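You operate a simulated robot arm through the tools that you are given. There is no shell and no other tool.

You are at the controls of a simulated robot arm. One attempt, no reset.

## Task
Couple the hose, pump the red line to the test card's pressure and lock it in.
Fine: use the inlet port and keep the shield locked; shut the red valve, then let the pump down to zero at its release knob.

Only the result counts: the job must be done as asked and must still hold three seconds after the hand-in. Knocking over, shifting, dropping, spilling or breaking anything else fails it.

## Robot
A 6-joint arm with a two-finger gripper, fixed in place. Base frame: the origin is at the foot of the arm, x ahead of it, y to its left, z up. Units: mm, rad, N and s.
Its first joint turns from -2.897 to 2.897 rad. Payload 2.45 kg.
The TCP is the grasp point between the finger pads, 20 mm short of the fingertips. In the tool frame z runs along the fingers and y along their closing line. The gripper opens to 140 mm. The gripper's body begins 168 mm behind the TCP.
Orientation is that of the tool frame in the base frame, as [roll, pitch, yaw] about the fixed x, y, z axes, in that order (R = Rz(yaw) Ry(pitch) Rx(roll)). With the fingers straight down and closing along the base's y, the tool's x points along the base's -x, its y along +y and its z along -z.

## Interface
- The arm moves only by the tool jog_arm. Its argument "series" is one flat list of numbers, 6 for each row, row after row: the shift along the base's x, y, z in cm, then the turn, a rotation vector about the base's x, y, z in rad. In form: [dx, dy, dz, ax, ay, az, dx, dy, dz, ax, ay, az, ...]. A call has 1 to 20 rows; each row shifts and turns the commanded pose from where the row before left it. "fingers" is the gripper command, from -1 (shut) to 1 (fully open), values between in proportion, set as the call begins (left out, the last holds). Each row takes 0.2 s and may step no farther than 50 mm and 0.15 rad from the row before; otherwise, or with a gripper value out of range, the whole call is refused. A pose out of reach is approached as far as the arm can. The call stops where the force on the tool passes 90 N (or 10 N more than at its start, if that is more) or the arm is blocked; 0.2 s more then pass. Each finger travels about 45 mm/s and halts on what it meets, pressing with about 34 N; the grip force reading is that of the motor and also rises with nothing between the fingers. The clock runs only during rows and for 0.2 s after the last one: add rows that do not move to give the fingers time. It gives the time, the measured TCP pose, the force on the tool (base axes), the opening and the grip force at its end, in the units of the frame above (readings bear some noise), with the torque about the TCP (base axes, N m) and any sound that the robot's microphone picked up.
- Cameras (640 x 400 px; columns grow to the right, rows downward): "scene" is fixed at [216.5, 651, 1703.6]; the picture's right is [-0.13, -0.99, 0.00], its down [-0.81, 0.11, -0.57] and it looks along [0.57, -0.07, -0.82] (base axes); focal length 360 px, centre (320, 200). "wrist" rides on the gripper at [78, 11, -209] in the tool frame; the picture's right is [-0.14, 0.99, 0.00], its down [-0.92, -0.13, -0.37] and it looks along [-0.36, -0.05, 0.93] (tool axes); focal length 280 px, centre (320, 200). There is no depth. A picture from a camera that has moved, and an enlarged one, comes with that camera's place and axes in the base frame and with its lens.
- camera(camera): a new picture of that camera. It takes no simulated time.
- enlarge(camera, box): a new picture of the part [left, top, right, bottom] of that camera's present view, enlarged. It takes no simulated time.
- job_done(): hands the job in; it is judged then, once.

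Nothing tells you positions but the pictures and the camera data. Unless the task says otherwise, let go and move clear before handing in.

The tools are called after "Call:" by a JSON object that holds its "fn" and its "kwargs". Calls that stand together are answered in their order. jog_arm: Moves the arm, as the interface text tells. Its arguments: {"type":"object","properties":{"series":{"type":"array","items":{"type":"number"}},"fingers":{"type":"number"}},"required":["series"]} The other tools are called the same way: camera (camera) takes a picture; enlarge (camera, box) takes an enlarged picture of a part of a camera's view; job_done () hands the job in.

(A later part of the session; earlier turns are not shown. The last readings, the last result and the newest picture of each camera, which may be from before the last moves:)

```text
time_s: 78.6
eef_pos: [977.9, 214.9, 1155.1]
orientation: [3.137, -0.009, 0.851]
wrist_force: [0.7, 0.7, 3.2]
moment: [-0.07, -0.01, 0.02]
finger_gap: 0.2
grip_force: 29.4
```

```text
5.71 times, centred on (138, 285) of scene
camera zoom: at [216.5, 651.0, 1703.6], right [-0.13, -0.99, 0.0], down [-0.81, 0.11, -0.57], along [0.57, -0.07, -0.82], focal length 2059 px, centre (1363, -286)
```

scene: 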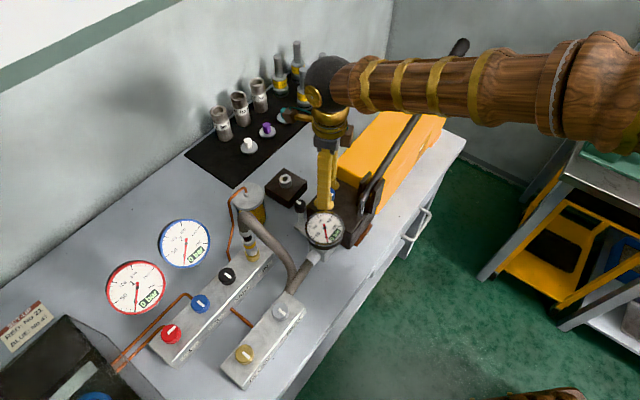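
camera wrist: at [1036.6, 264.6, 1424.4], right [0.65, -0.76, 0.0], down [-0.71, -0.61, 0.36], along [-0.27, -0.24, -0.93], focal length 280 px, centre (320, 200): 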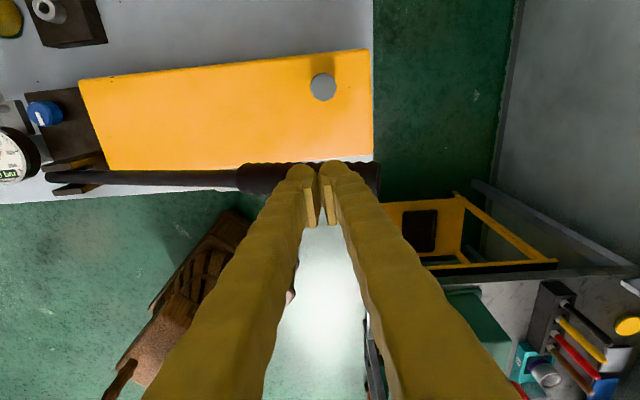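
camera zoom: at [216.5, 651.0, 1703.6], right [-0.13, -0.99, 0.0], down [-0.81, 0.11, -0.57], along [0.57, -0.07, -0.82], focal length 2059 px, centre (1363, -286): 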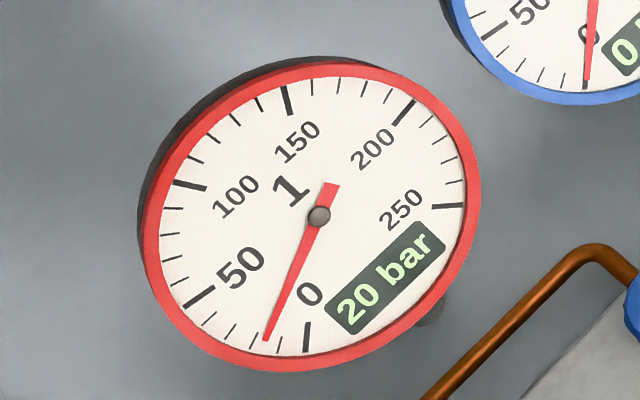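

The red line and pump gauge both read 20 bar and blue stays at 0 – hose coupled, red open. Continuing the stroke.

Call:
{"fn": "jog_arm", "kwargs": {"series": [0, 0, -0.8, 0, 0, 0, 0, 0, -0.8, 0, 0, 0, 0, 0, -0.8, 0, 0, 0, 0, 0, -0.8, 0, 0, 0]}}

Call:
{"fn": "enlarge", "kwargs": {"camera": "scene", "box": [90, 200, 360, 320]}}

Call:
{"fn": "camera", "kwargs": {"camera": "wrist"}}

```text
time_s: 79.6
eef_pos: [977.3, 213.5, 1122.1]
orientation: [3.135, -0.009, 0.851]
wrist_force: [-1.7, -1.6, 5.7]
moment: [-0.08, -0.01, -0.05]
finger_gap: 0.0
grip_force: 29.3
```

```text
2.37 times, centred on (225, 260) of scene
camera zoom: at [216.5, 651.0, 1703.6], right [-0.13, -0.99, 0.0], down [-0.81, 0.11, -0.57], along [0.57, -0.07, -0.82], focal length 854 px, centre (545, 58)
```

zoom: 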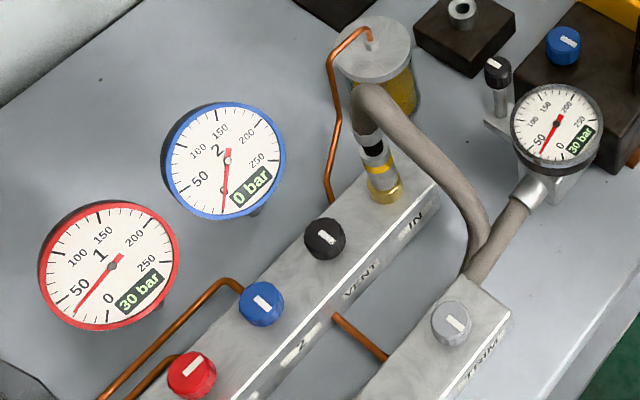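

```text
taken
camera wrist: at [1035.9, 264.4, 1332.9], right [0.65, -0.76, 0.0], down [-0.71, -0.61, 0.36], along [-0.27, -0.24, -0.93], focal length 280 px, centre (320, 200)
```

wrist: 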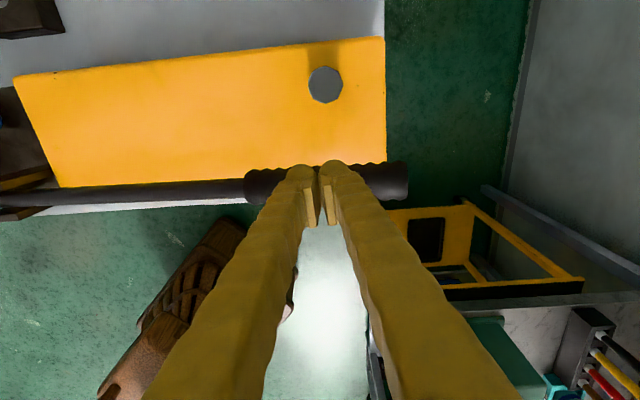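

Call:
{"fn": "jog_arm", "kwargs": {"series": [0, 0, -0.8, 0, 0, 0, 0, 0, -0.8, 0, 0, 0, 0, 0, -0.8, 0, 0, 0, 0, 0, -0.8, 0, 0, 0]}}

Call:
{"fn": "enlarge", "kwargs": {"camera": "scene", "box": [90, 200, 360, 320]}}

```text
time_s: 80.6
eef_pos: [978.2, 213.2, 1091.5]
orientation: [3.137, -0.008, 0.851]
wrist_force: [-1.1, -0.6, 6.5]
moment: [-0.15, -0.02, -0.01]
finger_gap: 0.0
grip_force: 29.2
```

```text
2.37 times, centred on (225, 260) of scene
camera zoom: at [216.5, 651.0, 1703.6], right [-0.13, -0.99, 0.0], down [-0.81, 0.11, -0.57], along [0.57, -0.07, -0.82], focal length 854 px, centre (545, 58)
```

zoom: 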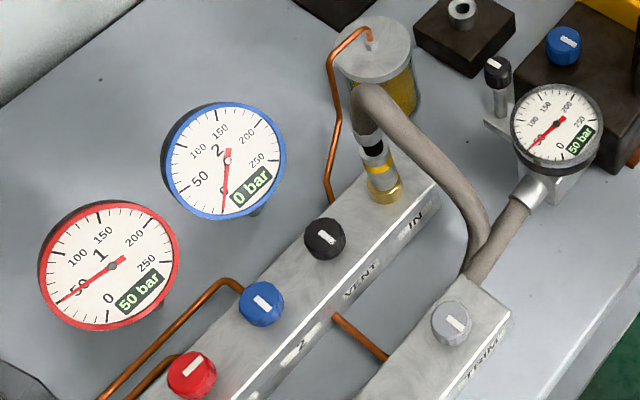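

Call:
{"fn": "jog_arm", "kwargs": {"series": [0, 0, -0.8, 0, 0, 0, 0, 0, -0.8, 0, 0, 0, 0, 0, -0.8, 0, 0, 0]}}

Call:
{"fn": "enlarge", "kwargs": {"camera": "scene", "box": [90, 200, 360, 320]}}

Call:
{"fn": "camera", "kwargs": {"camera": "wrist"}}

```text
time_s: 81.4
eef_pos: [979.3, 212.9, 1066.4]
orientation: [3.137, -0.01, 0.852]
wrist_force: [-1.9, -2.2, 8.4]
moment: [-0.13, 0.04, -0.03]
finger_gap: 6.2
grip_force: 29.2
```

```text
2.37 times, centred on (225, 260) of scene
camera zoom: at [216.5, 651.0, 1703.6], right [-0.13, -0.99, 0.0], down [-0.81, 0.11, -0.57], along [0.57, -0.07, -0.82], focal length 854 px, centre (545, 58)
```

zoom: 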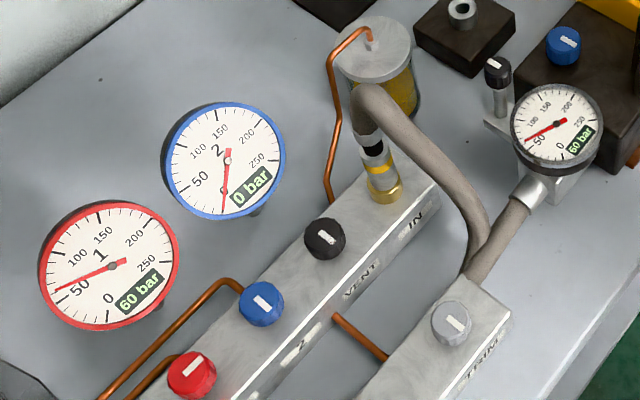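

```text
taken
camera wrist: at [1036.0, 264.1, 1277.6], right [0.65, -0.76, 0.0], down [-0.71, -0.61, 0.36], along [-0.27, -0.24, -0.93], focal length 280 px, centre (320, 200)
```

wrist: 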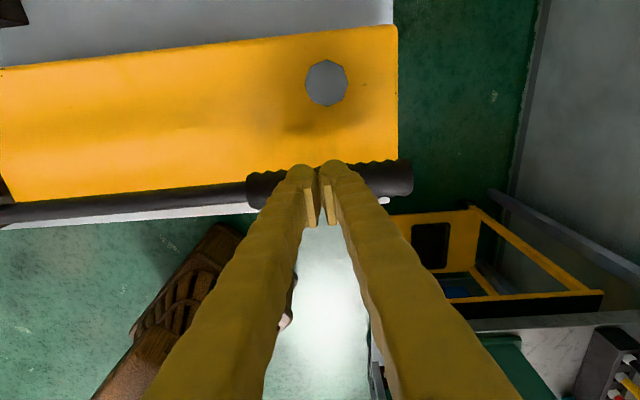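

Call:
{"fn": "jog_arm", "kwargs": {"series": [0, 0, -0.5, 0, 0, 0, 0, 0, -0.5, 0, 0, 0]}}

Call:
{"fn": "enlarge", "kwargs": {"camera": "scene", "box": [90, 200, 360, 320]}}

```text
time_s: 82.0
eef_pos: [978.8, 213.9, 1060.5]
orientation: [3.134, -0.014, 0.852]
wrist_force: [-7.5, -5.8, 70.0]
moment: [-0.25, 0.68, 0.02]
finger_gap: 6.4
grip_force: 29.6
```

```text
2.37 times, centred on (225, 260) of scene
camera zoom: at [216.5, 651.0, 1703.6], right [-0.13, -0.99, 0.0], down [-0.81, 0.11, -0.57], along [0.57, -0.07, -0.82], focal length 854 px, centre (545, 58)
```

zoom: 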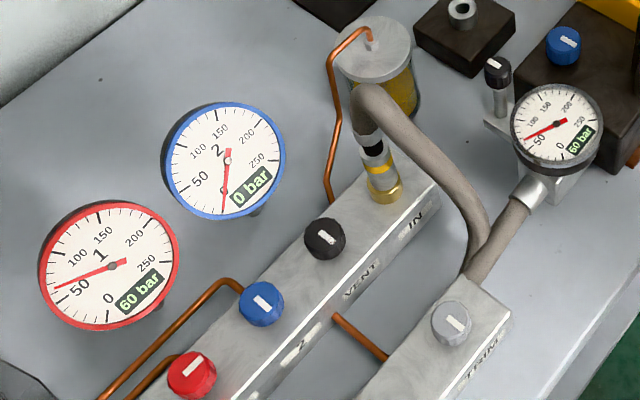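

One full stroke (1199→1065) gives 60 bar; it's at the bottom stop. Raising to let the lever return, then checking the pressure holds.

Call:
{"fn": "jog_arm", "kwargs": {"series": [0, 0, 3.7, 0, 0, 0, 0, 0, 3.7, 0, 0, 0, 0, 0, 3.7, 0, 0, 0, 0, 0, 3.7, 0, 0, 0, 0, 0, 0, 0, 0, 0, 0, 0, 0, 0, 0, 0]}}

Call:
{"fn": "enlarge", "kwargs": {"camera": "scene", "box": [90, 200, 360, 320]}}

Call:
{"fn": "camera", "kwargs": {"camera": "wrist"}}

```text
time_s: 83.4
eef_pos: [979.5, 213.9, 1203.9]
orientation: [3.137, -0.01, 0.853]
wrist_force: [-0.3, -0.4, 0.2]
moment: [-0.03, 0.0, 0.0]
finger_gap: 0.0
grip_force: 29.7
```

```text
2.37 times, centred on (225, 260) of scene
camera zoom: at [216.5, 651.0, 1703.6], right [-0.13, -0.99, 0.0], down [-0.81, 0.11, -0.57], along [0.57, -0.07, -0.82], focal length 854 px, centre (545, 58)
```

zoom: 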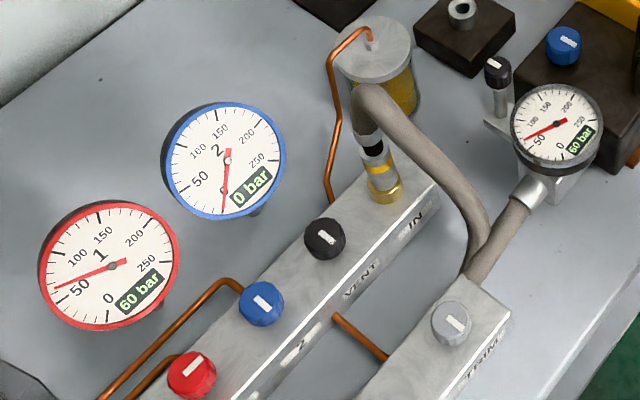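

```text
taken
camera wrist: at [1036.5, 264.1, 1414.1], right [0.65, -0.76, 0.0], down [-0.71, -0.61, 0.36], along [-0.27, -0.24, -0.93], focal length 280 px, centre (320, 200)
```

wrist: 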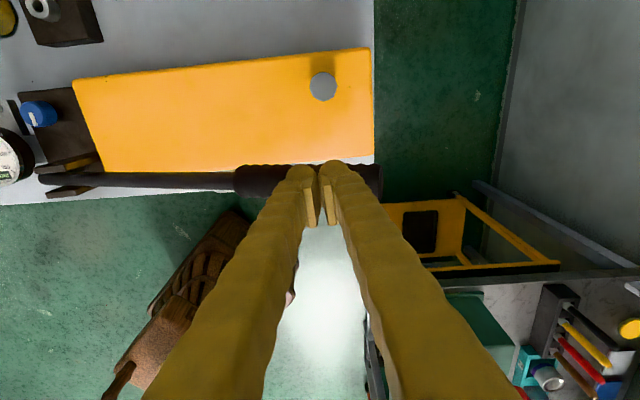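

Pressure holds at 60 bar. Second stroke.

Call:
{"fn": "jog_arm", "kwargs": {"series": [0, 0, -1, 0, 0, 0, 0, 0, -1, 0, 0, 0, 0, 0, -1, 0, 0, 0, 0, 0, -1, 0, 0, 0, 0, 0, -1, 0, 0, 0, 0, 0, -1, 0, 0, 0, 0, 0, -1, 0, 0, 0, 0, 0, -1, 0, 0, 0]}}

Call:
{"fn": "enlarge", "kwargs": {"camera": "scene", "box": [90, 200, 360, 320]}}

```text
time_s: 85.2
eef_pos: [977.1, 213.0, 1125.3]
orientation: [3.136, -0.01, 0.852]
wrist_force: [-5.3, -0.8, 10.0]
moment: [-0.14, 0.02, -0.09]
finger_gap: 0.0
grip_force: 29.8
```

```text
2.37 times, centred on (225, 260) of scene
camera zoom: at [216.5, 651.0, 1703.6], right [-0.13, -0.99, 0.0], down [-0.81, 0.11, -0.57], along [0.57, -0.07, -0.82], focal length 854 px, centre (545, 58)
```

zoom: 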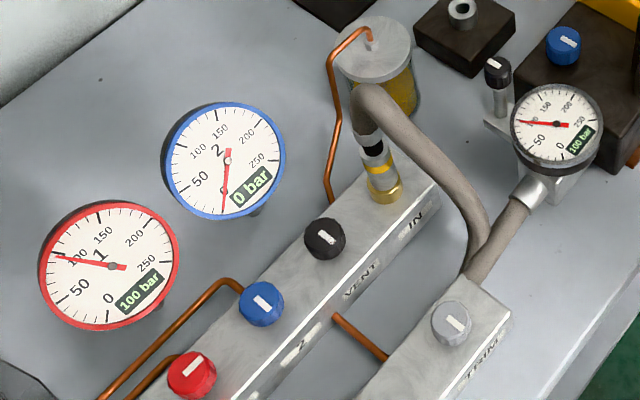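

Call:
{"fn": "jog_arm", "kwargs": {"series": [0, 0, -1, 0, 0, 0, 0, 0, -1, 0, 0, 0, 0, 0, -1, 0, 0, 0]}}

Call:
{"fn": "enlarge", "kwargs": {"camera": "scene", "box": [90, 200, 360, 320]}}

```text
time_s: 86.0
eef_pos: [978.6, 213.1, 1095.5]
orientation: [3.134, -0.01, 0.851]
wrist_force: [-1.5, -1.0, 12.1]
moment: [-0.17, -0.06, -0.03]
finger_gap: 0.0
grip_force: 29.5
```

```text
2.37 times, centred on (225, 260) of scene
camera zoom: at [216.5, 651.0, 1703.6], right [-0.13, -0.99, 0.0], down [-0.81, 0.11, -0.57], along [0.57, -0.07, -0.82], focal length 854 px, centre (545, 58)
```

zoom: 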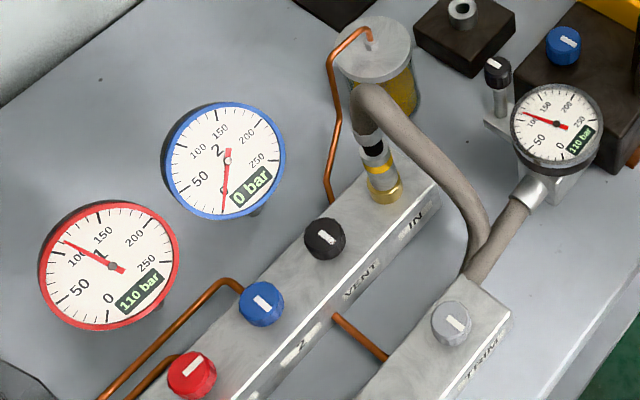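

Call:
{"fn": "jog_arm", "kwargs": {"series": [0, 0, -1, 0, 0, 0, 0, 0, -1, 0, 0, 0, 0, 0, -0.6, 0, 0, 0]}}

Call:
{"fn": "enlarge", "kwargs": {"camera": "scene", "box": [100, 250, 175, 320]}}

Call:
{"fn": "enlarge", "kwargs": {"camera": "scene", "box": [295, 200, 355, 255]}}

```text
time_s: 86.8
eef_pos: [978.5, 214.2, 1070.1]
orientation: [3.134, -0.01, 0.852]
wrist_force: [-2.1, -1.5, 12.3]
moment: [-0.18, 0.0, -0.02]
finger_gap: 5.7
grip_force: 29.5
```

```text
5.71 times, centred on (138, 285) of scene
camera zoom: at [216.5, 651.0, 1703.6], right [-0.13, -0.99, 0.0], down [-0.81, 0.11, -0.57], along [0.57, -0.07, -0.82], focal length 2059 px, centre (1363, -286)
```

zoom: 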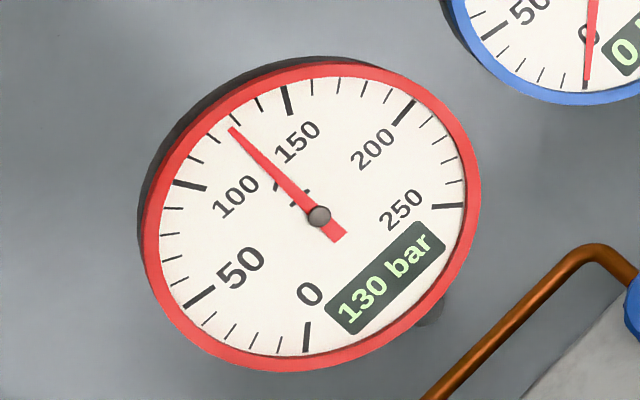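

```text
7.27 times, centred on (325, 228) of scene
camera zoom: at [216.5, 651.0, 1703.6], right [-0.13, -0.99, 0.0], down [-0.81, 0.11, -0.57], along [0.57, -0.07, -0.82], focal length 2621 px, centre (284, 0)
```

zoom: 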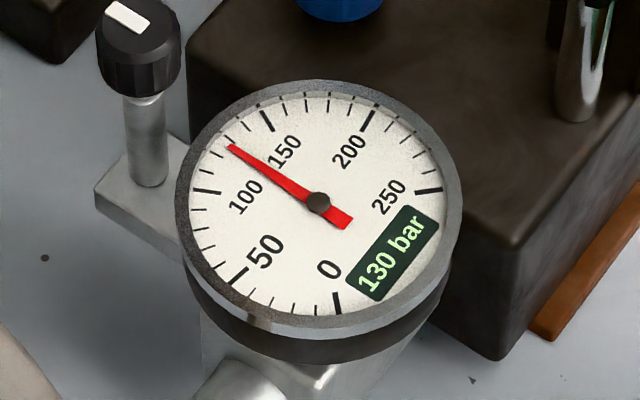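

About 126 bar now (needle) with 0.5 bar per mm of stroke. Raising for a third, partial stroke.

Call:
{"fn": "jog_arm", "kwargs": {"series": [0, 0, 3.5, 0, 0, 0, 0, 0, 3.5, 0, 0, 0, 0, 0, 3.5, 0, 0, 0, 0, 0, 3.0, 0, 0, 0, 0, 0, 0, 0, 0, 0, 0, 0, 0, 0, 0, 0]}}

Call:
{"fn": "enlarge", "kwargs": {"camera": "scene", "box": [100, 250, 175, 320]}}

```text
time_s: 88.2
eef_pos: [976.8, 212.8, 1202.7]
orientation: [3.136, -0.009, 0.851]
wrist_force: [0.3, -0.9, 0.1]
moment: [-0.02, -0.02, -0.01]
finger_gap: 0.0
grip_force: 29.2
```

```text
5.71 times, centred on (138, 285) of scene
camera zoom: at [216.5, 651.0, 1703.6], right [-0.13, -0.99, 0.0], down [-0.81, 0.11, -0.57], along [0.57, -0.07, -0.82], focal length 2059 px, centre (1363, -286)
```

zoom: 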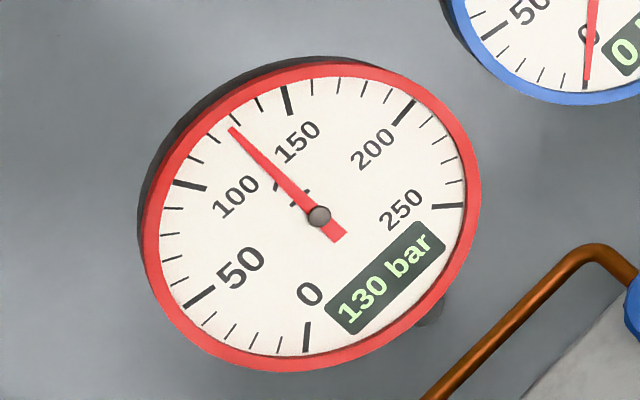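

Call:
{"fn": "jog_arm", "kwargs": {"series": [0, 0, -1, 0, 0, 0, 0, 0, -1, 0, 0, 0, 0, 0, -1, 0, 0, 0]}}

Call:
{"fn": "enlarge", "kwargs": {"camera": "scene", "box": [100, 250, 175, 320]}}

```text
time_s: 89.0
eef_pos: [978.7, 214.6, 1175.0]
orientation: [3.134, -0.01, 0.852]
wrist_force: [-3.1, 1.6, 11.2]
moment: [-0.2, -0.01, -0.05]
finger_gap: 0.0
grip_force: 29.6
```

```text
5.71 times, centred on (138, 285) of scene
camera zoom: at [216.5, 651.0, 1703.6], right [-0.13, -0.99, 0.0], down [-0.81, 0.11, -0.57], along [0.57, -0.07, -0.82], focal length 2059 px, centre (1363, -286)
```

zoom: 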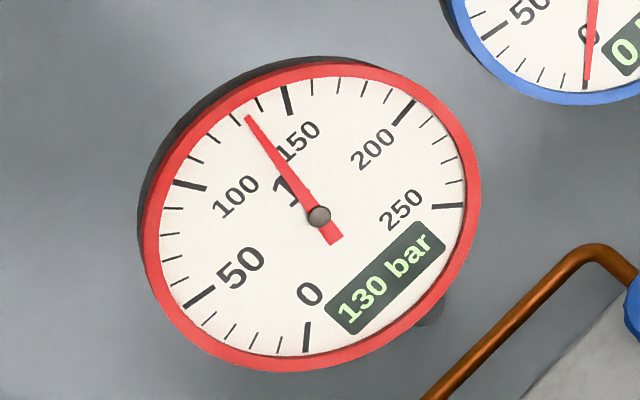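

Call:
{"fn": "jog_arm", "kwargs": {"series": [0, 0, -1, 0, 0, 0, 0, 0, -1, 0, 0, 0]}}

Call:
{"fn": "enlarge", "kwargs": {"camera": "scene", "box": [100, 250, 175, 320]}}

```text
time_s: 89.6
eef_pos: [977.3, 213.8, 1154.8]
orientation: [3.134, -0.01, 0.852]
wrist_force: [-1.9, 0.5, 12.8]
moment: [-0.17, -0.05, -0.12]
finger_gap: 0.2
grip_force: 29.3
```

```text
5.71 times, centred on (138, 285) of scene
camera zoom: at [216.5, 651.0, 1703.6], right [-0.13, -0.99, 0.0], down [-0.81, 0.11, -0.57], along [0.57, -0.07, -0.82], focal length 2059 px, centre (1363, -286)
```

zoom: 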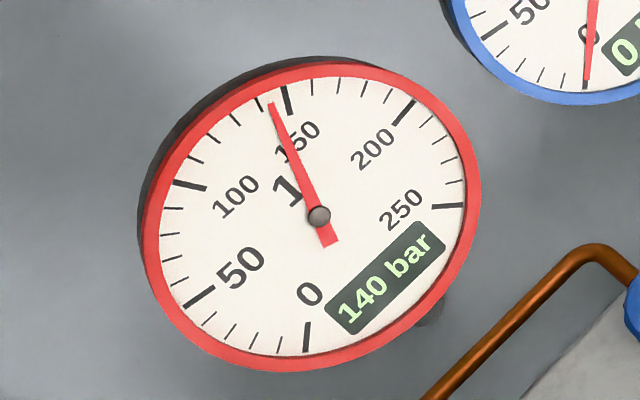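

Call:
{"fn": "jog_arm", "kwargs": {"series": [0, 0, -0.5, 0, 0, 0, 0, 0, -0.5, 0, 0, 0]}}

Call:
{"fn": "enlarge", "kwargs": {"camera": "scene", "box": [115, 255, 165, 305]}}

Call:
{"fn": "enlarge", "kwargs": {"camera": "scene", "box": [295, 200, 355, 255]}}

```text
time_s: 90.2
eef_pos: [977.4, 214.7, 1143.9]
orientation: [3.136, -0.011, 0.852]
wrist_force: [-6.2, 2.2, 12.5]
moment: [-0.14, 0.0, -0.04]
finger_gap: 0.0
grip_force: 29.7
```

```text
8.00 times, centred on (140, 280) of scene
camera zoom: at [216.5, 651.0, 1703.6], right [-0.13, -0.99, 0.0], down [-0.81, 0.11, -0.57], along [0.57, -0.07, -0.82], focal length 2883 px, centre (1760, -440)
```

zoom: 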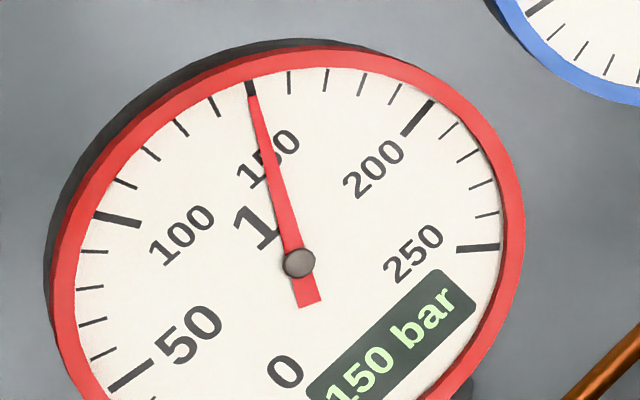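

```text
7.27 times, centred on (325, 228) of scene
camera zoom: at [216.5, 651.0, 1703.6], right [-0.13, -0.99, 0.0], down [-0.81, 0.11, -0.57], along [0.57, -0.07, -0.82], focal length 2621 px, centre (284, 0)
```

zoom: 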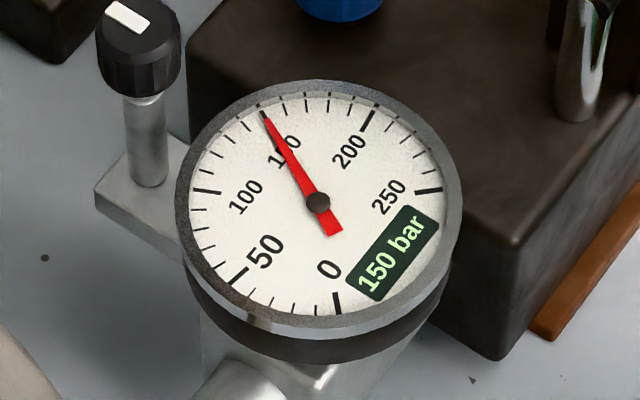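

The red needle sits on the 150 tick and both displays say 150 bar. Now I'll leave the lever and travel high over to the red valve to shut it.

Call:
{"fn": "jog_arm", "kwargs": {"series": [0, 0, 4, 0, 0, 0, 0, 0, 4, 0, 0, 0, 0, 0, 4, 0, 0, 0, 0, 0, 4, 0, 0, 0]}}

Call:
{"fn": "jog_arm", "kwargs": {"series": [-2.75, 3.78, 0, 0, 0, 0.113, -2.75, 3.78, 0, 0, 0, 0.113, -2.75, 3.78, 0, 0, 0, 0.113, -2.75, 3.78, 0, 0, 0, 0.113, -2.75, 3.78, 0, 0, 0, 0.113, -2.75, 3.78, 0, 0, 0, 0.113, -2.75, 3.78, 0, 0, 0, 0.113, -2.75, 3.78, 0, 0, 0, 0.113, -2.75, 3.78, 0, 0, 0, 0.113, -2.75, 3.78, 0, 0, 0, 0.113, -2.75, 3.78, 0, 0, 0, 0.113, -2.75, 3.78, 0, 0, 0, 0.113, -2.75, 3.78, 0, 0, 0, 0.113, -2.75, 3.78, 0, 0, 0, 0.113, -2.75, 3.78, 0, 0, 0, 0.113, -2.75, 3.78, 0, 0, 0, 0.113, -2.75, 3.78, 0, 0, 0, 0.113, -2.75, 3.78, 0, 0, 0, 0.113], "fingers": -0.14}}

Call:
{"fn": "camera", "kwargs": {"camera": "wrist"}}

Call:
{"fn": "camera", "kwargs": {"camera": "scene"}}

```text
time_s: 91.2
eef_pos: [976.5, 214.0, 1303.1]
orientation: [3.137, -0.007, 0.852]
wrist_force: [-0.3, 0.0, 0.0]
moment: [-0.04, 0.04, -0.03]
finger_gap: 0.1
grip_force: 29.6
```

```text
time_s: 95.0
eef_pos: [484.0, 894.4, 1303.7]
orientation: [3.134, -0.009, 2.885]
wrist_force: [-0.5, -0.4, 0.9]
moment: [0.1, 0.0, -0.01]
finger_gap: 60.5
grip_force: 0.2
```

```text
taken
camera wrist: at [413.1, 922.7, 1513.7], right [0.38, 0.92, 0.01], down [0.86, -0.36, 0.36], along [0.33, -0.13, -0.93], focal length 280 px, centre (320, 200)
```

wrist: 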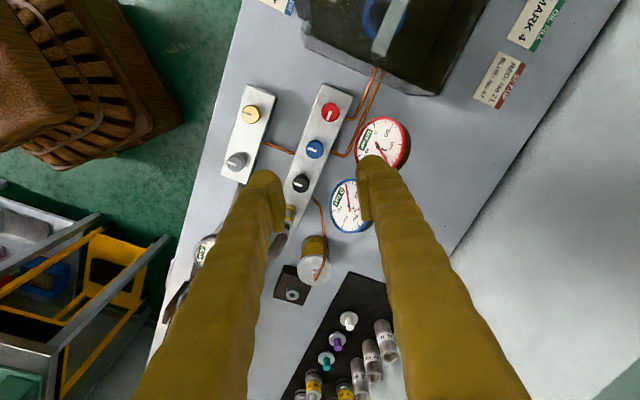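

```text
taken
```

scene: 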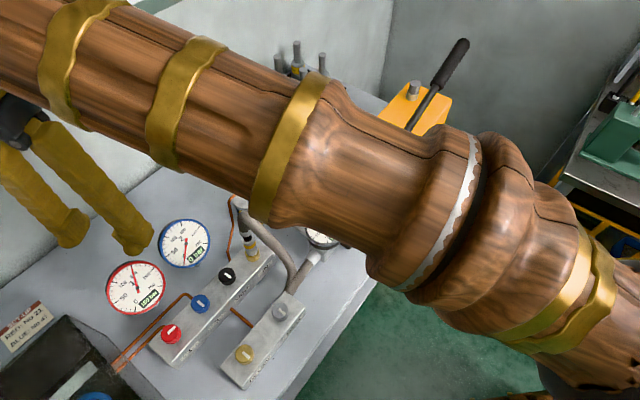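

The red knob is at about [455, 930.5, 945] with the gauge rim ~60 mm away – clear. Lowering toward it with the hand pre-turned so it can rotate 90° clockwise.

Call:
{"fn": "jog_arm", "kwargs": {"series": [-0.58, 0.72, -3.5, 0, 0, 0.1, -0.58, 0.72, -3.5, 0, 0, 0.1, -0.58, 0.72, -3.5, 0, 0, 0.1, -0.58, 0.72, -3.5, 0, 0, 0.1, -0.58, 0.72, -3.5, 0, 0, 0.1, 0, 0, -3.5, 0, 0, 0, 0, 0, -3.5, 0, 0, 0]}}

Call:
{"fn": "camera", "kwargs": {"camera": "wrist"}}

Call:
{"fn": "enlarge", "kwargs": {"camera": "wrist", "box": [240, 80, 400, 200]}}

Call:
{"fn": "enlarge", "kwargs": {"camera": "scene", "box": [100, 240, 240, 370]}}

```text
time_s: 96.6
eef_pos: [454.8, 929.8, 1058.1]
orientation: [3.137, -0.01, -2.898]
wrist_force: [-0.2, -0.7, 0.1]
moment: [0.03, 0.01, 0.0]
finger_gap: 60.3
grip_force: 0.1
```

```text
taken
camera wrist: at [378.7, 920.7, 1268.6], right [-0.1, 0.99, 0.0], down [0.93, 0.1, 0.36], along [0.36, 0.04, -0.93], focal length 280 px, centre (320, 200)
```

wrist: 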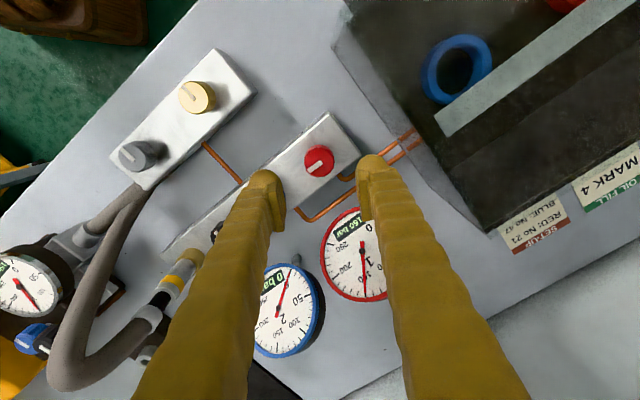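

```text
3.33 times, centred on (320, 140) of wrist
camera zoom: at [378.7, 920.7, 1268.6], right [-0.1, 0.99, 0.0], down [0.93, 0.1, 0.36], along [0.36, 0.04, -0.93], focal length 935 px, centre (320, 400)
```

zoom: 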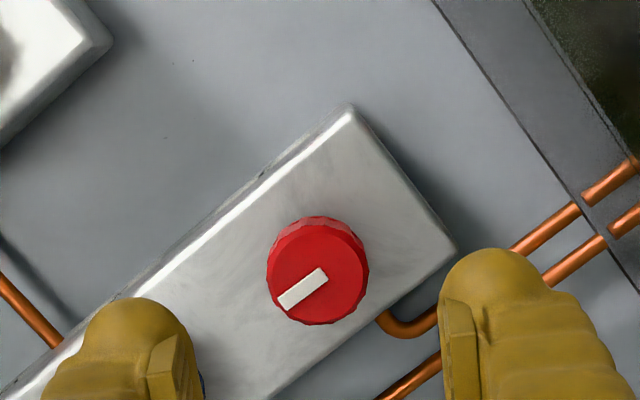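

```text
3.08 times, centred on (170, 305) of scene
camera zoom: at [216.5, 651.0, 1703.6], right [-0.13, -0.99, 0.0], down [-0.81, 0.11, -0.57], along [0.57, -0.07, -0.82], focal length 1109 px, centre (782, -123)
```

zoom: 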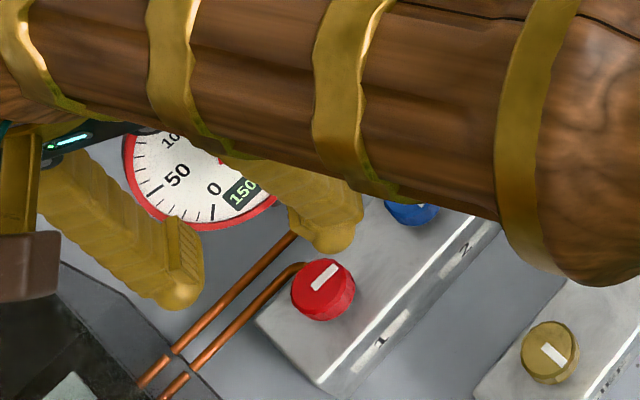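

Red knob top resolves to [455.6, 928.8, 942]. Descending around it.

Call:
{"fn": "jog_arm", "kwargs": {"series": [0.07, -0.09, -4, 0, 0, 0, 0, 0, -4, 0, 0, 0, 0, 0, -2.5, 0, 0, 0, 0, 0, -1, 0, 0, 0]}}

Call:
{"fn": "enlarge", "kwargs": {"camera": "wrist", "box": [240, 100, 400, 240]}}

Call:
{"fn": "enlarge", "kwargs": {"camera": "scene", "box": [100, 240, 240, 370]}}

```text
time_s: 97.6
eef_pos: [456.1, 927.6, 941.6]
orientation: [3.138, -0.009, -2.899]
wrist_force: [-0.3, 0.2, -0.1]
moment: [0.03, 0.0, -0.01]
finger_gap: 59.7
grip_force: 0.1
```

```text
2.86 times, centred on (320, 170) of wrist
camera zoom: at [379.6, 919.4, 1152.9], right [-0.1, 0.99, 0.0], down [0.93, 0.1, 0.36], along [0.36, 0.04, -0.93], focal length 801 px, centre (320, 286)
```

zoom: 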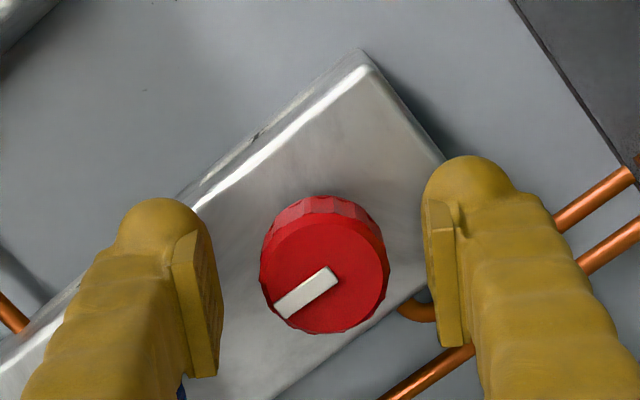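

```text
3.08 times, centred on (170, 305) of scene
camera zoom: at [216.5, 651.0, 1703.6], right [-0.13, -0.99, 0.0], down [-0.81, 0.11, -0.57], along [0.57, -0.07, -0.82], focal length 1109 px, centre (782, -123)
```

zoom: 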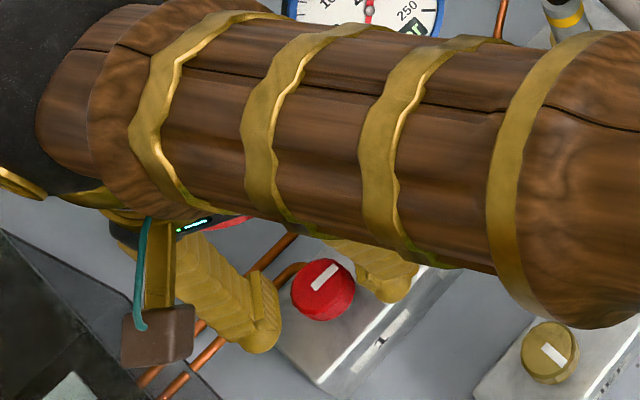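

Call:
{"fn": "jog_arm", "kwargs": {"series": [-0.1, 0, 0, 0, 0, 0, 0, 0, 0, 0, 0, 0, 0, 0, 0, 0, 0, 0, 0, 0, 0, 0, 0, 0], "fingers": -1}}

Call:
{"fn": "enlarge", "kwargs": {"camera": "wrist", "box": [240, 100, 400, 240]}}

```text
time_s: 98.6
eef_pos: [453.3, 928.3, 942.7]
orientation: [3.137, -0.008, -2.899]
wrist_force: [-1.2, 10.5, -3.9]
moment: [0.08, 0.06, 0.04]
finger_gap: 34.7
grip_force: 44.9
```

```text
2.86 times, centred on (320, 170) of wrist
camera zoom: at [378.0, 920.0, 1153.0], right [-0.1, 0.99, 0.0], down [0.93, 0.1, 0.36], along [0.36, 0.04, -0.93], focal length 801 px, centre (320, 286)
```

zoom: 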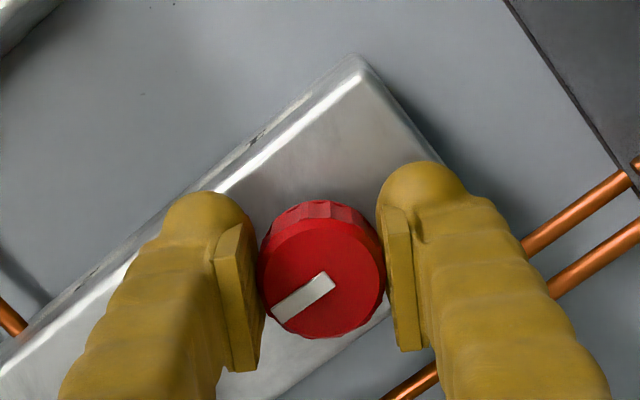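

Gripped and centred. Turning the red valve clockwise in steps.

Call:
{"fn": "jog_arm", "kwargs": {"series": [0, 0.05, 0, 0, 0, 0, 0, 0, 0, 0, 0, -0.1, 0, 0, 0, 0, 0, -0.1, 0, 0, 0, 0, 0, -0.1, 0, 0, 0, 0, 0, -0.1, 0, 0, 0, 0, 0, 0]}}

Call:
{"fn": "enlarge", "kwargs": {"camera": "wrist", "box": [240, 100, 400, 240]}}

```text
time_s: 100.0
eef_pos: [453.8, 930.4, 942.4]
orientation: [3.137, -0.007, 2.981]
wrist_force: [1.1, 9.8, -6.7]
moment: [0.06, -0.02, -0.02]
finger_gap: 34.7
grip_force: 45.4
```

```text
2.86 times, centred on (320, 170) of wrist
camera zoom: at [380.5, 951.4, 1153.0], right [0.29, 0.96, 0.0], down [0.89, -0.27, 0.36], along [0.35, -0.1, -0.93], focal length 801 px, centre (320, 286)
```

zoom: 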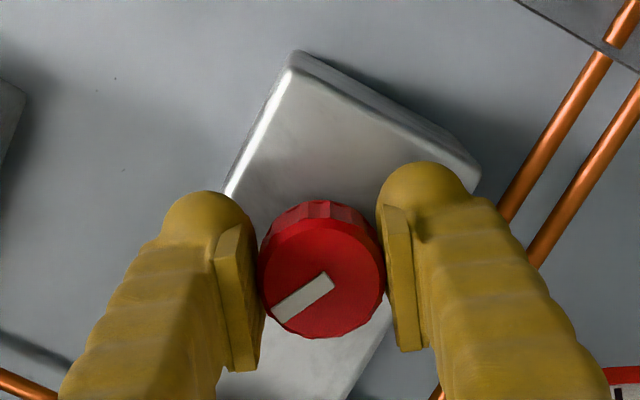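

Call:
{"fn": "jog_arm", "kwargs": {"series": [0, 0.04, 0, 0, 0, 0, 0, 0, 0, 0, 0, -0.1, 0, 0, 0, 0, 0, -0.1, 0, 0, 0, 0, 0, -0.1, 0, 0, 0, 0, 0, -0.1, 0, 0, 0, 0, 0, -0.1, 0, 0, 0, 0, 0, 0]}}

Call:
{"fn": "enlarge", "kwargs": {"camera": "wrist", "box": [240, 100, 400, 240]}}

```text
time_s: 101.6
eef_pos: [453.5, 930.2, 941.8]
orientation: [3.134, -0.009, 2.482]
wrist_force: [18.0, 32.1, -7.1]
moment: [0.27, -0.22, 0.05]
finger_gap: 34.8
grip_force: 44.9
```

```text
2.86 times, centred on (320, 170) of wrist
camera zoom: at [400.1, 984.8, 1153.0], right [0.72, 0.7, 0.01], down [0.65, -0.67, 0.36], along [0.25, -0.25, -0.93], focal length 801 px, centre (320, 286)
```

zoom: 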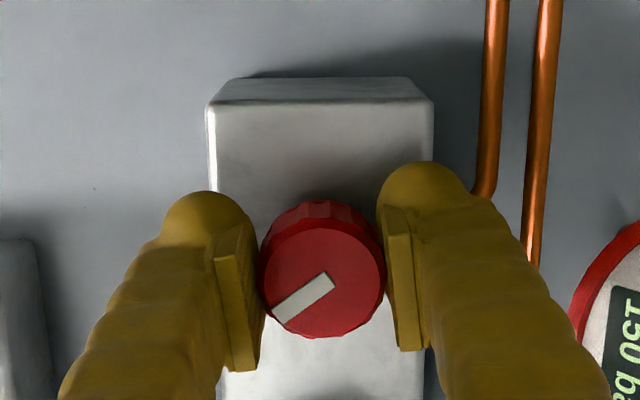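

Call:
{"fn": "jog_arm", "kwargs": {"series": [0.1, 0.13, 0, 0, 0, 0, 0, 0, 0, 0, 0, -0.1, 0.02, 0, 0, 0, 0, -0.1, 0.02, 0, 0, 0, 0, -0.1, 0.02, 0, 0, 0, 0, -0.1, 0, 0, 0, 0, 0, 0]}}

Call:
{"fn": "enlarge", "kwargs": {"camera": "wrist", "box": [240, 100, 400, 240]}}

```text
time_s: 103.0
eef_pos: [454.9, 931.7, 943.5]
orientation: [3.138, -0.009, 2.083]
wrist_force: [-8.7, 3.0, 1.0]
moment: [0.0, 0.09, -0.01]
finger_gap: 34.7
grip_force: 45.4
```

```text
2.86 times, centred on (320, 170) of wrist
camera zoom: at [426.6, 1002.7, 1153.0], right [0.93, 0.37, 0.0], down [0.34, -0.87, 0.36], along [0.13, -0.33, -0.93], focal length 801 px, centre (320, 286)
```

zoom: 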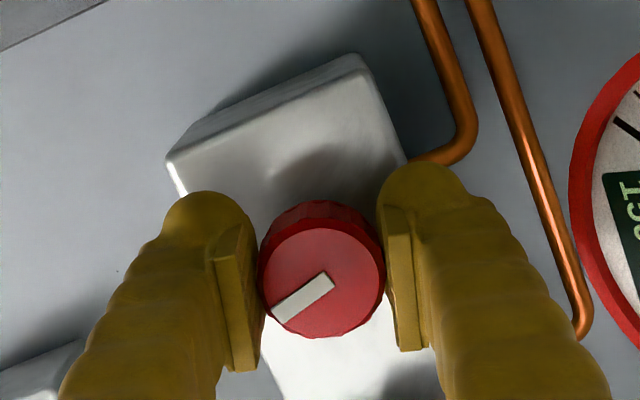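

Call:
{"fn": "jog_arm", "kwargs": {"series": [-0.02, 0, 0, 0, 0, -0.1, 0, 0, 0, 0, 0, -0.1, 0, 0, 0, 0, 0, -0.08, 0, 0, 0, 0, 0, 0]}}

Call:
{"fn": "enlarge", "kwargs": {"camera": "wrist", "box": [240, 100, 400, 240]}}

```text
time_s: 104.0
eef_pos: [456.4, 931.4, 943.3]
orientation: [3.134, -0.009, 1.802]
wrist_force: [-2.4, 0.3, -0.4]
moment: [-0.09, -0.02, 0.26]
finger_gap: 34.6
grip_force: 44.8
```

```text
2.86 times, centred on (320, 170) of wrist
camera zoom: at [447.9, 1007.8, 1153.0], right [1.0, 0.09, 0.0], down [0.09, -0.93, 0.36], along [0.04, -0.36, -0.93], focal length 801 px, centre (320, 286)
```

zoom: 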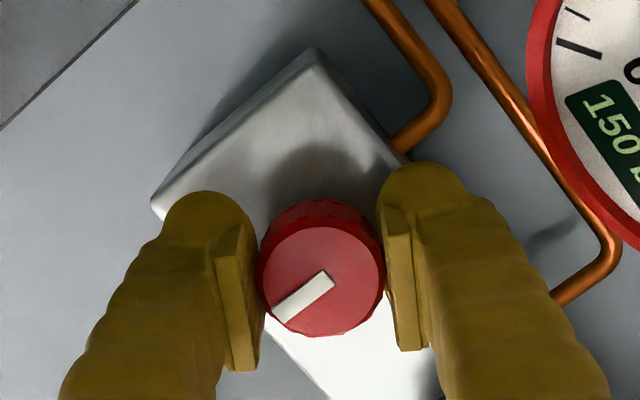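

Torque is starting to rise – near the stop. A little more to seat it.

Call:
{"fn": "jog_arm", "kwargs": {"series": [0, 0, 0, 0, 0, -0.06, 0, 0, 0, 0, 0, 0]}}

Call:
{"fn": "enlarge", "kwargs": {"camera": "wrist", "box": [240, 100, 400, 240]}}

```text
time_s: 104.6
eef_pos: [454.9, 931.0, 942.7]
orientation: [3.135, -0.01, 1.744]
wrist_force: [1.7, -1.5, -0.1]
moment: [-0.1, -0.02, 0.17]
finger_gap: 34.5
grip_force: 44.7
```

```text
2.86 times, centred on (320, 170) of wrist
camera zoom: at [452.6, 1008.2, 1153.0], right [1.0, 0.03, 0.0], down [0.03, -0.93, 0.36], along [0.02, -0.36, -0.93], focal length 801 px, centre (320, 286)
```

zoom: 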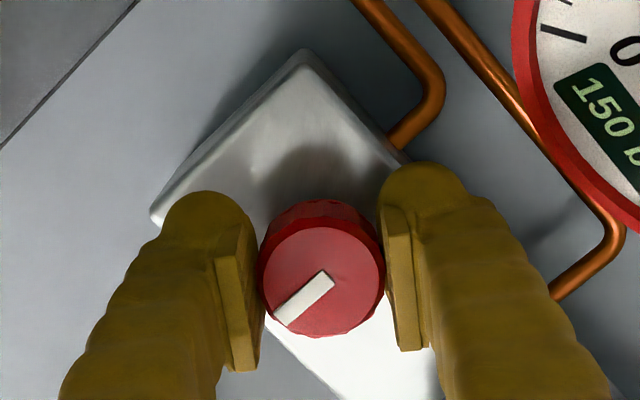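

Red marker now points across the block like the other shut valves, and it's at its stop. Releasing and lifting clear.

Call:
{"fn": "jog_arm", "kwargs": {"series": [0, 0, 0, 0, 0, 0, 0, 0, 0, 0, 0, 0, 0, 0, 0, 0, 0, 0, 0, 0, 1, 0, 0, 0, 0, 0, 4, 0, 0, 0, 0, 0, 4.5, 0, 0, 0, 0, 0, 4.5, 0, 0, 0, 0, 0, 4.5, 0, 0, 0, 0, 0, 4.5, 0, 0, 0, 0, 0, 4.5, 0, 0, 0, 0, 0, 4.5, 0, 0, 0], "fingers": -0.25}}

Call:
{"fn": "camera", "kwargs": {"camera": "wrist"}}

Call:
{"fn": "camera", "kwargs": {"camera": "scene"}}

```text
time_s: 107.0
eef_pos: [454.4, 931.7, 1262.9]
orientation: [3.137, -0.009, 1.744]
wrist_force: [-0.9, -0.2, -0.6]
moment: [-0.04, 0.02, -0.01]
finger_gap: 52.5
grip_force: 0.0
```

```text
taken
camera wrist: at [451.1, 1008.5, 1473.5], right [1.0, 0.03, 0.0], down [0.03, -0.93, 0.36], along [0.02, -0.36, -0.93], focal length 280 px, centre (320, 200)
```

wrist: 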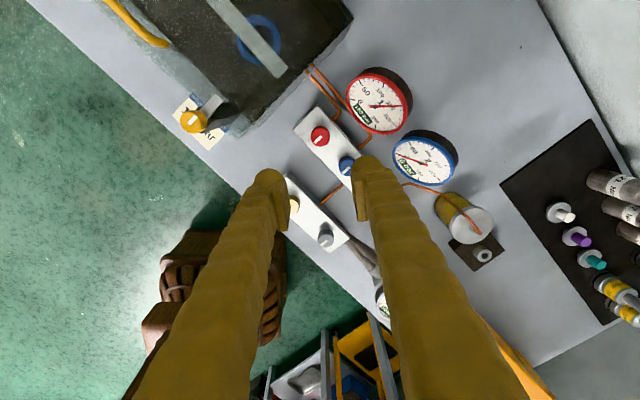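

```text
taken
```

scene: 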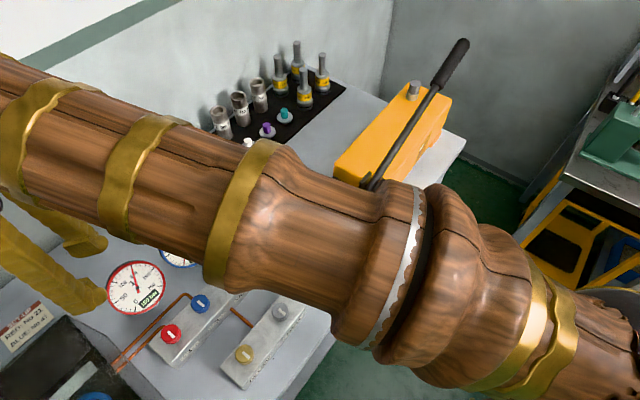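

Call:
{"fn": "enlarge", "kwargs": {"camera": "scene", "box": [100, 250, 220, 350]}}

Call:
{"fn": "enlarge", "kwargs": {"camera": "wrist", "box": [290, 60, 420, 180]}}

```text
4.00 times, centred on (160, 300) of scene
camera zoom: at [216.5, 651.0, 1703.6], right [-0.13, -0.99, 0.0], down [-0.81, 0.11, -0.57], along [0.57, -0.07, -0.82], focal length 1442 px, centre (960, -200)
```

zoom: 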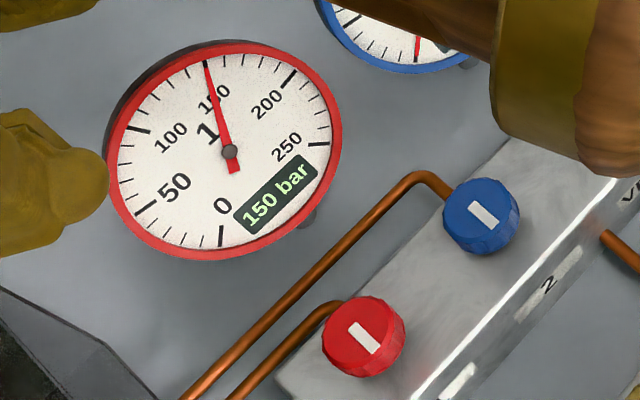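

```text
3.33 times, centred on (355, 120) of wrist
camera zoom: at [451.1, 1008.5, 1473.5], right [1.0, 0.03, 0.0], down [0.03, -0.93, 0.36], along [0.02, -0.36, -0.93], focal length 935 px, centre (203, 467)
```

zoom: 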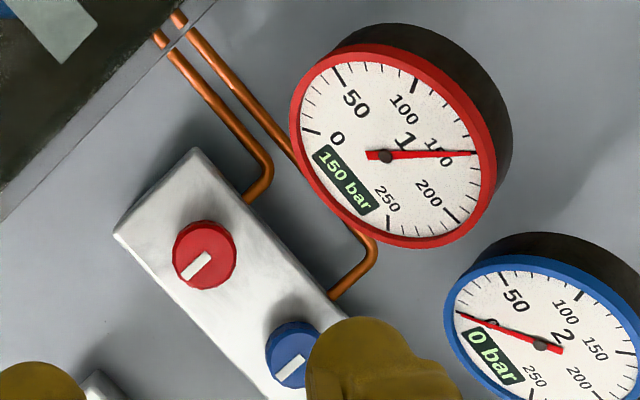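

Red line holds 150 bar with its valve shut. Now to the pump's release knob to let the pump down.

Call:
{"fn": "jog_arm", "kwargs": {"series": [2.83, -3.69, 0.2, 0, 0, -0.05, 2.83, -3.69, 0.2, 0, 0, -0.05, 2.83, -3.69, 0.2, 0, 0, -0.05, 2.83, -3.69, 0, 0, 0, -0.05, 2.83, -3.69, 0, 0, 0, -0.05, 2.83, -3.69, 0, 0, 0, -0.05, 2.83, -3.69, 0, 0, 0, -0.05, 2.83, -3.69, 0, 0, 0, -0.05, 2.83, -3.68, 0, 0, 0, -0.05, 2.83, -3.66, 0, 0, 0, -0.05, 0, 0, -4.5, 0, 0, 0, 0, 0, -4.5, 0, 0, 0, 0, 0, -4.5, 0, 0, 0, 0, 0, -4.5, 0, 0, 0], "fingers": -0.14}}

Call:
{"fn": "camera", "kwargs": {"camera": "wrist"}}

Call:
{"fn": "enlarge", "kwargs": {"camera": "wrist", "box": [250, 110, 390, 220]}}

Call:
{"fn": "enlarge", "kwargs": {"camera": "scene", "box": [90, 200, 360, 320]}}

```text
time_s: 110.0
eef_pos: [738.1, 562.1, 1090.2]
orientation: [3.133, -0.011, 1.244]
wrist_force: [0.4, -1.1, 1.2]
moment: [0.0, -0.01, -0.02]
finger_gap: 60.6
grip_force: 0.1
```

```text
taken
camera wrist: at [771.9, 631.7, 1300.5], right [0.89, -0.45, 0.0], down [-0.42, -0.83, 0.36], along [-0.16, -0.32, -0.93], focal length 280 px, centre (320, 200)
```

wrist: 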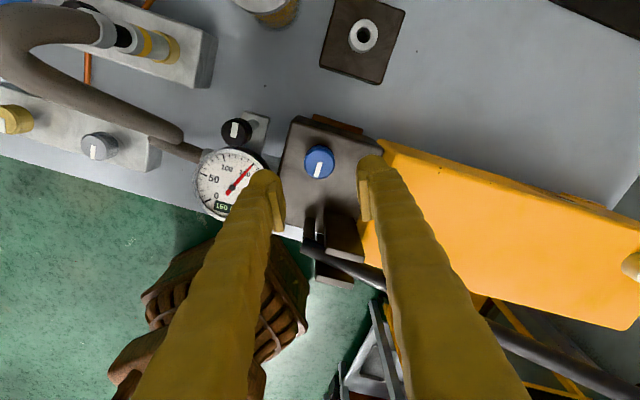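

```text
3.64 times, centred on (320, 165) of wrist
camera zoom: at [771.9, 631.7, 1300.5], right [0.89, -0.45, 0.0], down [-0.42, -0.83, 0.36], along [-0.16, -0.32, -0.93], focal length 1020 px, centre (320, 327)
```

zoom: 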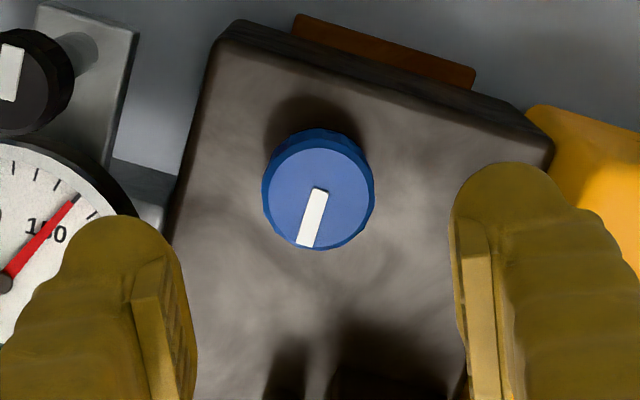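

```text
2.37 times, centred on (225, 260) of scene
camera zoom: at [216.5, 651.0, 1703.6], right [-0.13, -0.99, 0.0], down [-0.81, 0.11, -0.57], along [0.57, -0.07, -0.82], focal length 854 px, centre (545, 58)
```

zoom: 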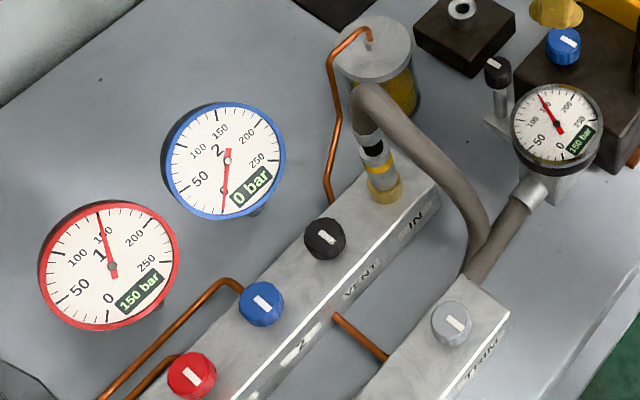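

Positioned over the release knob again. Descending and gripping.

Call:
{"fn": "jog_arm", "kwargs": {"series": [0.05, 0.1, -4, 0, 0, 0, 0, 0, -4, 0, 0, 0, 0, 0, -2, 0, 0, 0, 0, 0, -0.6, 0, 0, 0]}}

Call:
{"fn": "enlarge", "kwargs": {"camera": "wrist", "box": [240, 110, 400, 250]}}

```text
time_s: 111.0
eef_pos: [738.2, 564.3, 983.1]
orientation: [3.136, -0.01, 1.244]
wrist_force: [-0.5, 0.0, 0.1]
moment: [-0.03, 0.02, 0.0]
finger_gap: 60.2
grip_force: 0.0
```

```text
2.86 times, centred on (320, 180) of wrist
camera zoom: at [773.2, 632.7, 1193.1], right [0.89, -0.45, 0.0], down [-0.42, -0.83, 0.36], along [-0.16, -0.32, -0.93], focal length 801 px, centre (320, 257)
```

zoom: 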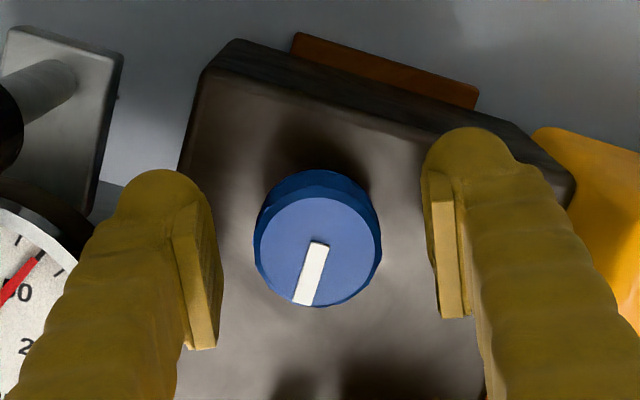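

Call:
{"fn": "jog_arm", "kwargs": {"series": [-0.15, 0.08, 0, 0, 0, 0, 0, 0, 0, 0, 0, 0, 0, 0, 0, 0, 0, 0, 0, 0, 0, 0, 0, 0], "fingers": -1}}

Call:
{"fn": "jog_arm", "kwargs": {"series": [0, 0, 0, 0, 0, 0.1, 0, 0, 0, 0, 0, 0.1, 0, 0, 0, 0, 0, 0.1, 0, 0, 0, 0, 0, 0]}}

Call:
{"fn": "enlarge", "kwargs": {"camera": "wrist", "box": [240, 110, 400, 250]}}

Call:
{"fn": "enlarge", "kwargs": {"camera": "scene", "box": [90, 200, 360, 320]}}

```text
time_s: 112.0
eef_pos: [738.0, 564.4, 983.5]
orientation: [3.135, -0.011, 1.245]
wrist_force: [16.4, -1.8, 0.3]
moment: [0.04, -0.2, 0.1]
finger_gap: 34.4
grip_force: 33.8
```

```text
time_s: 113.0
eef_pos: [737.3, 564.7, 982.8]
orientation: [3.137, -0.009, 1.544]
wrist_force: [21.6, -1.7, -0.6]
moment: [0.03, -0.2, 0.04]
finger_gap: 34.2
grip_force: 34.1
```

```text
2.86 times, centred on (320, 180) of wrist
camera zoom: at [749.5, 640.2, 1193.3], right [0.99, -0.16, 0.0], down [-0.15, -0.92, 0.36], along [-0.05, -0.36, -0.93], focal length 801 px, centre (320, 257)
```

zoom: 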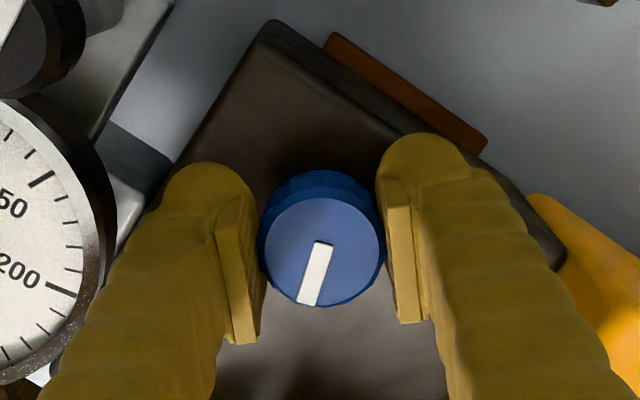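

```text
2.37 times, centred on (225, 260) of scene
camera zoom: at [216.5, 651.0, 1703.6], right [-0.13, -0.99, 0.0], down [-0.81, 0.11, -0.57], along [0.57, -0.07, -0.82], focal length 854 px, centre (545, 58)
```

zoom: 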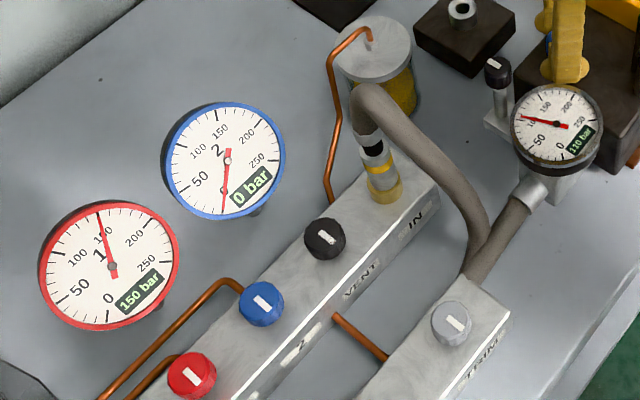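

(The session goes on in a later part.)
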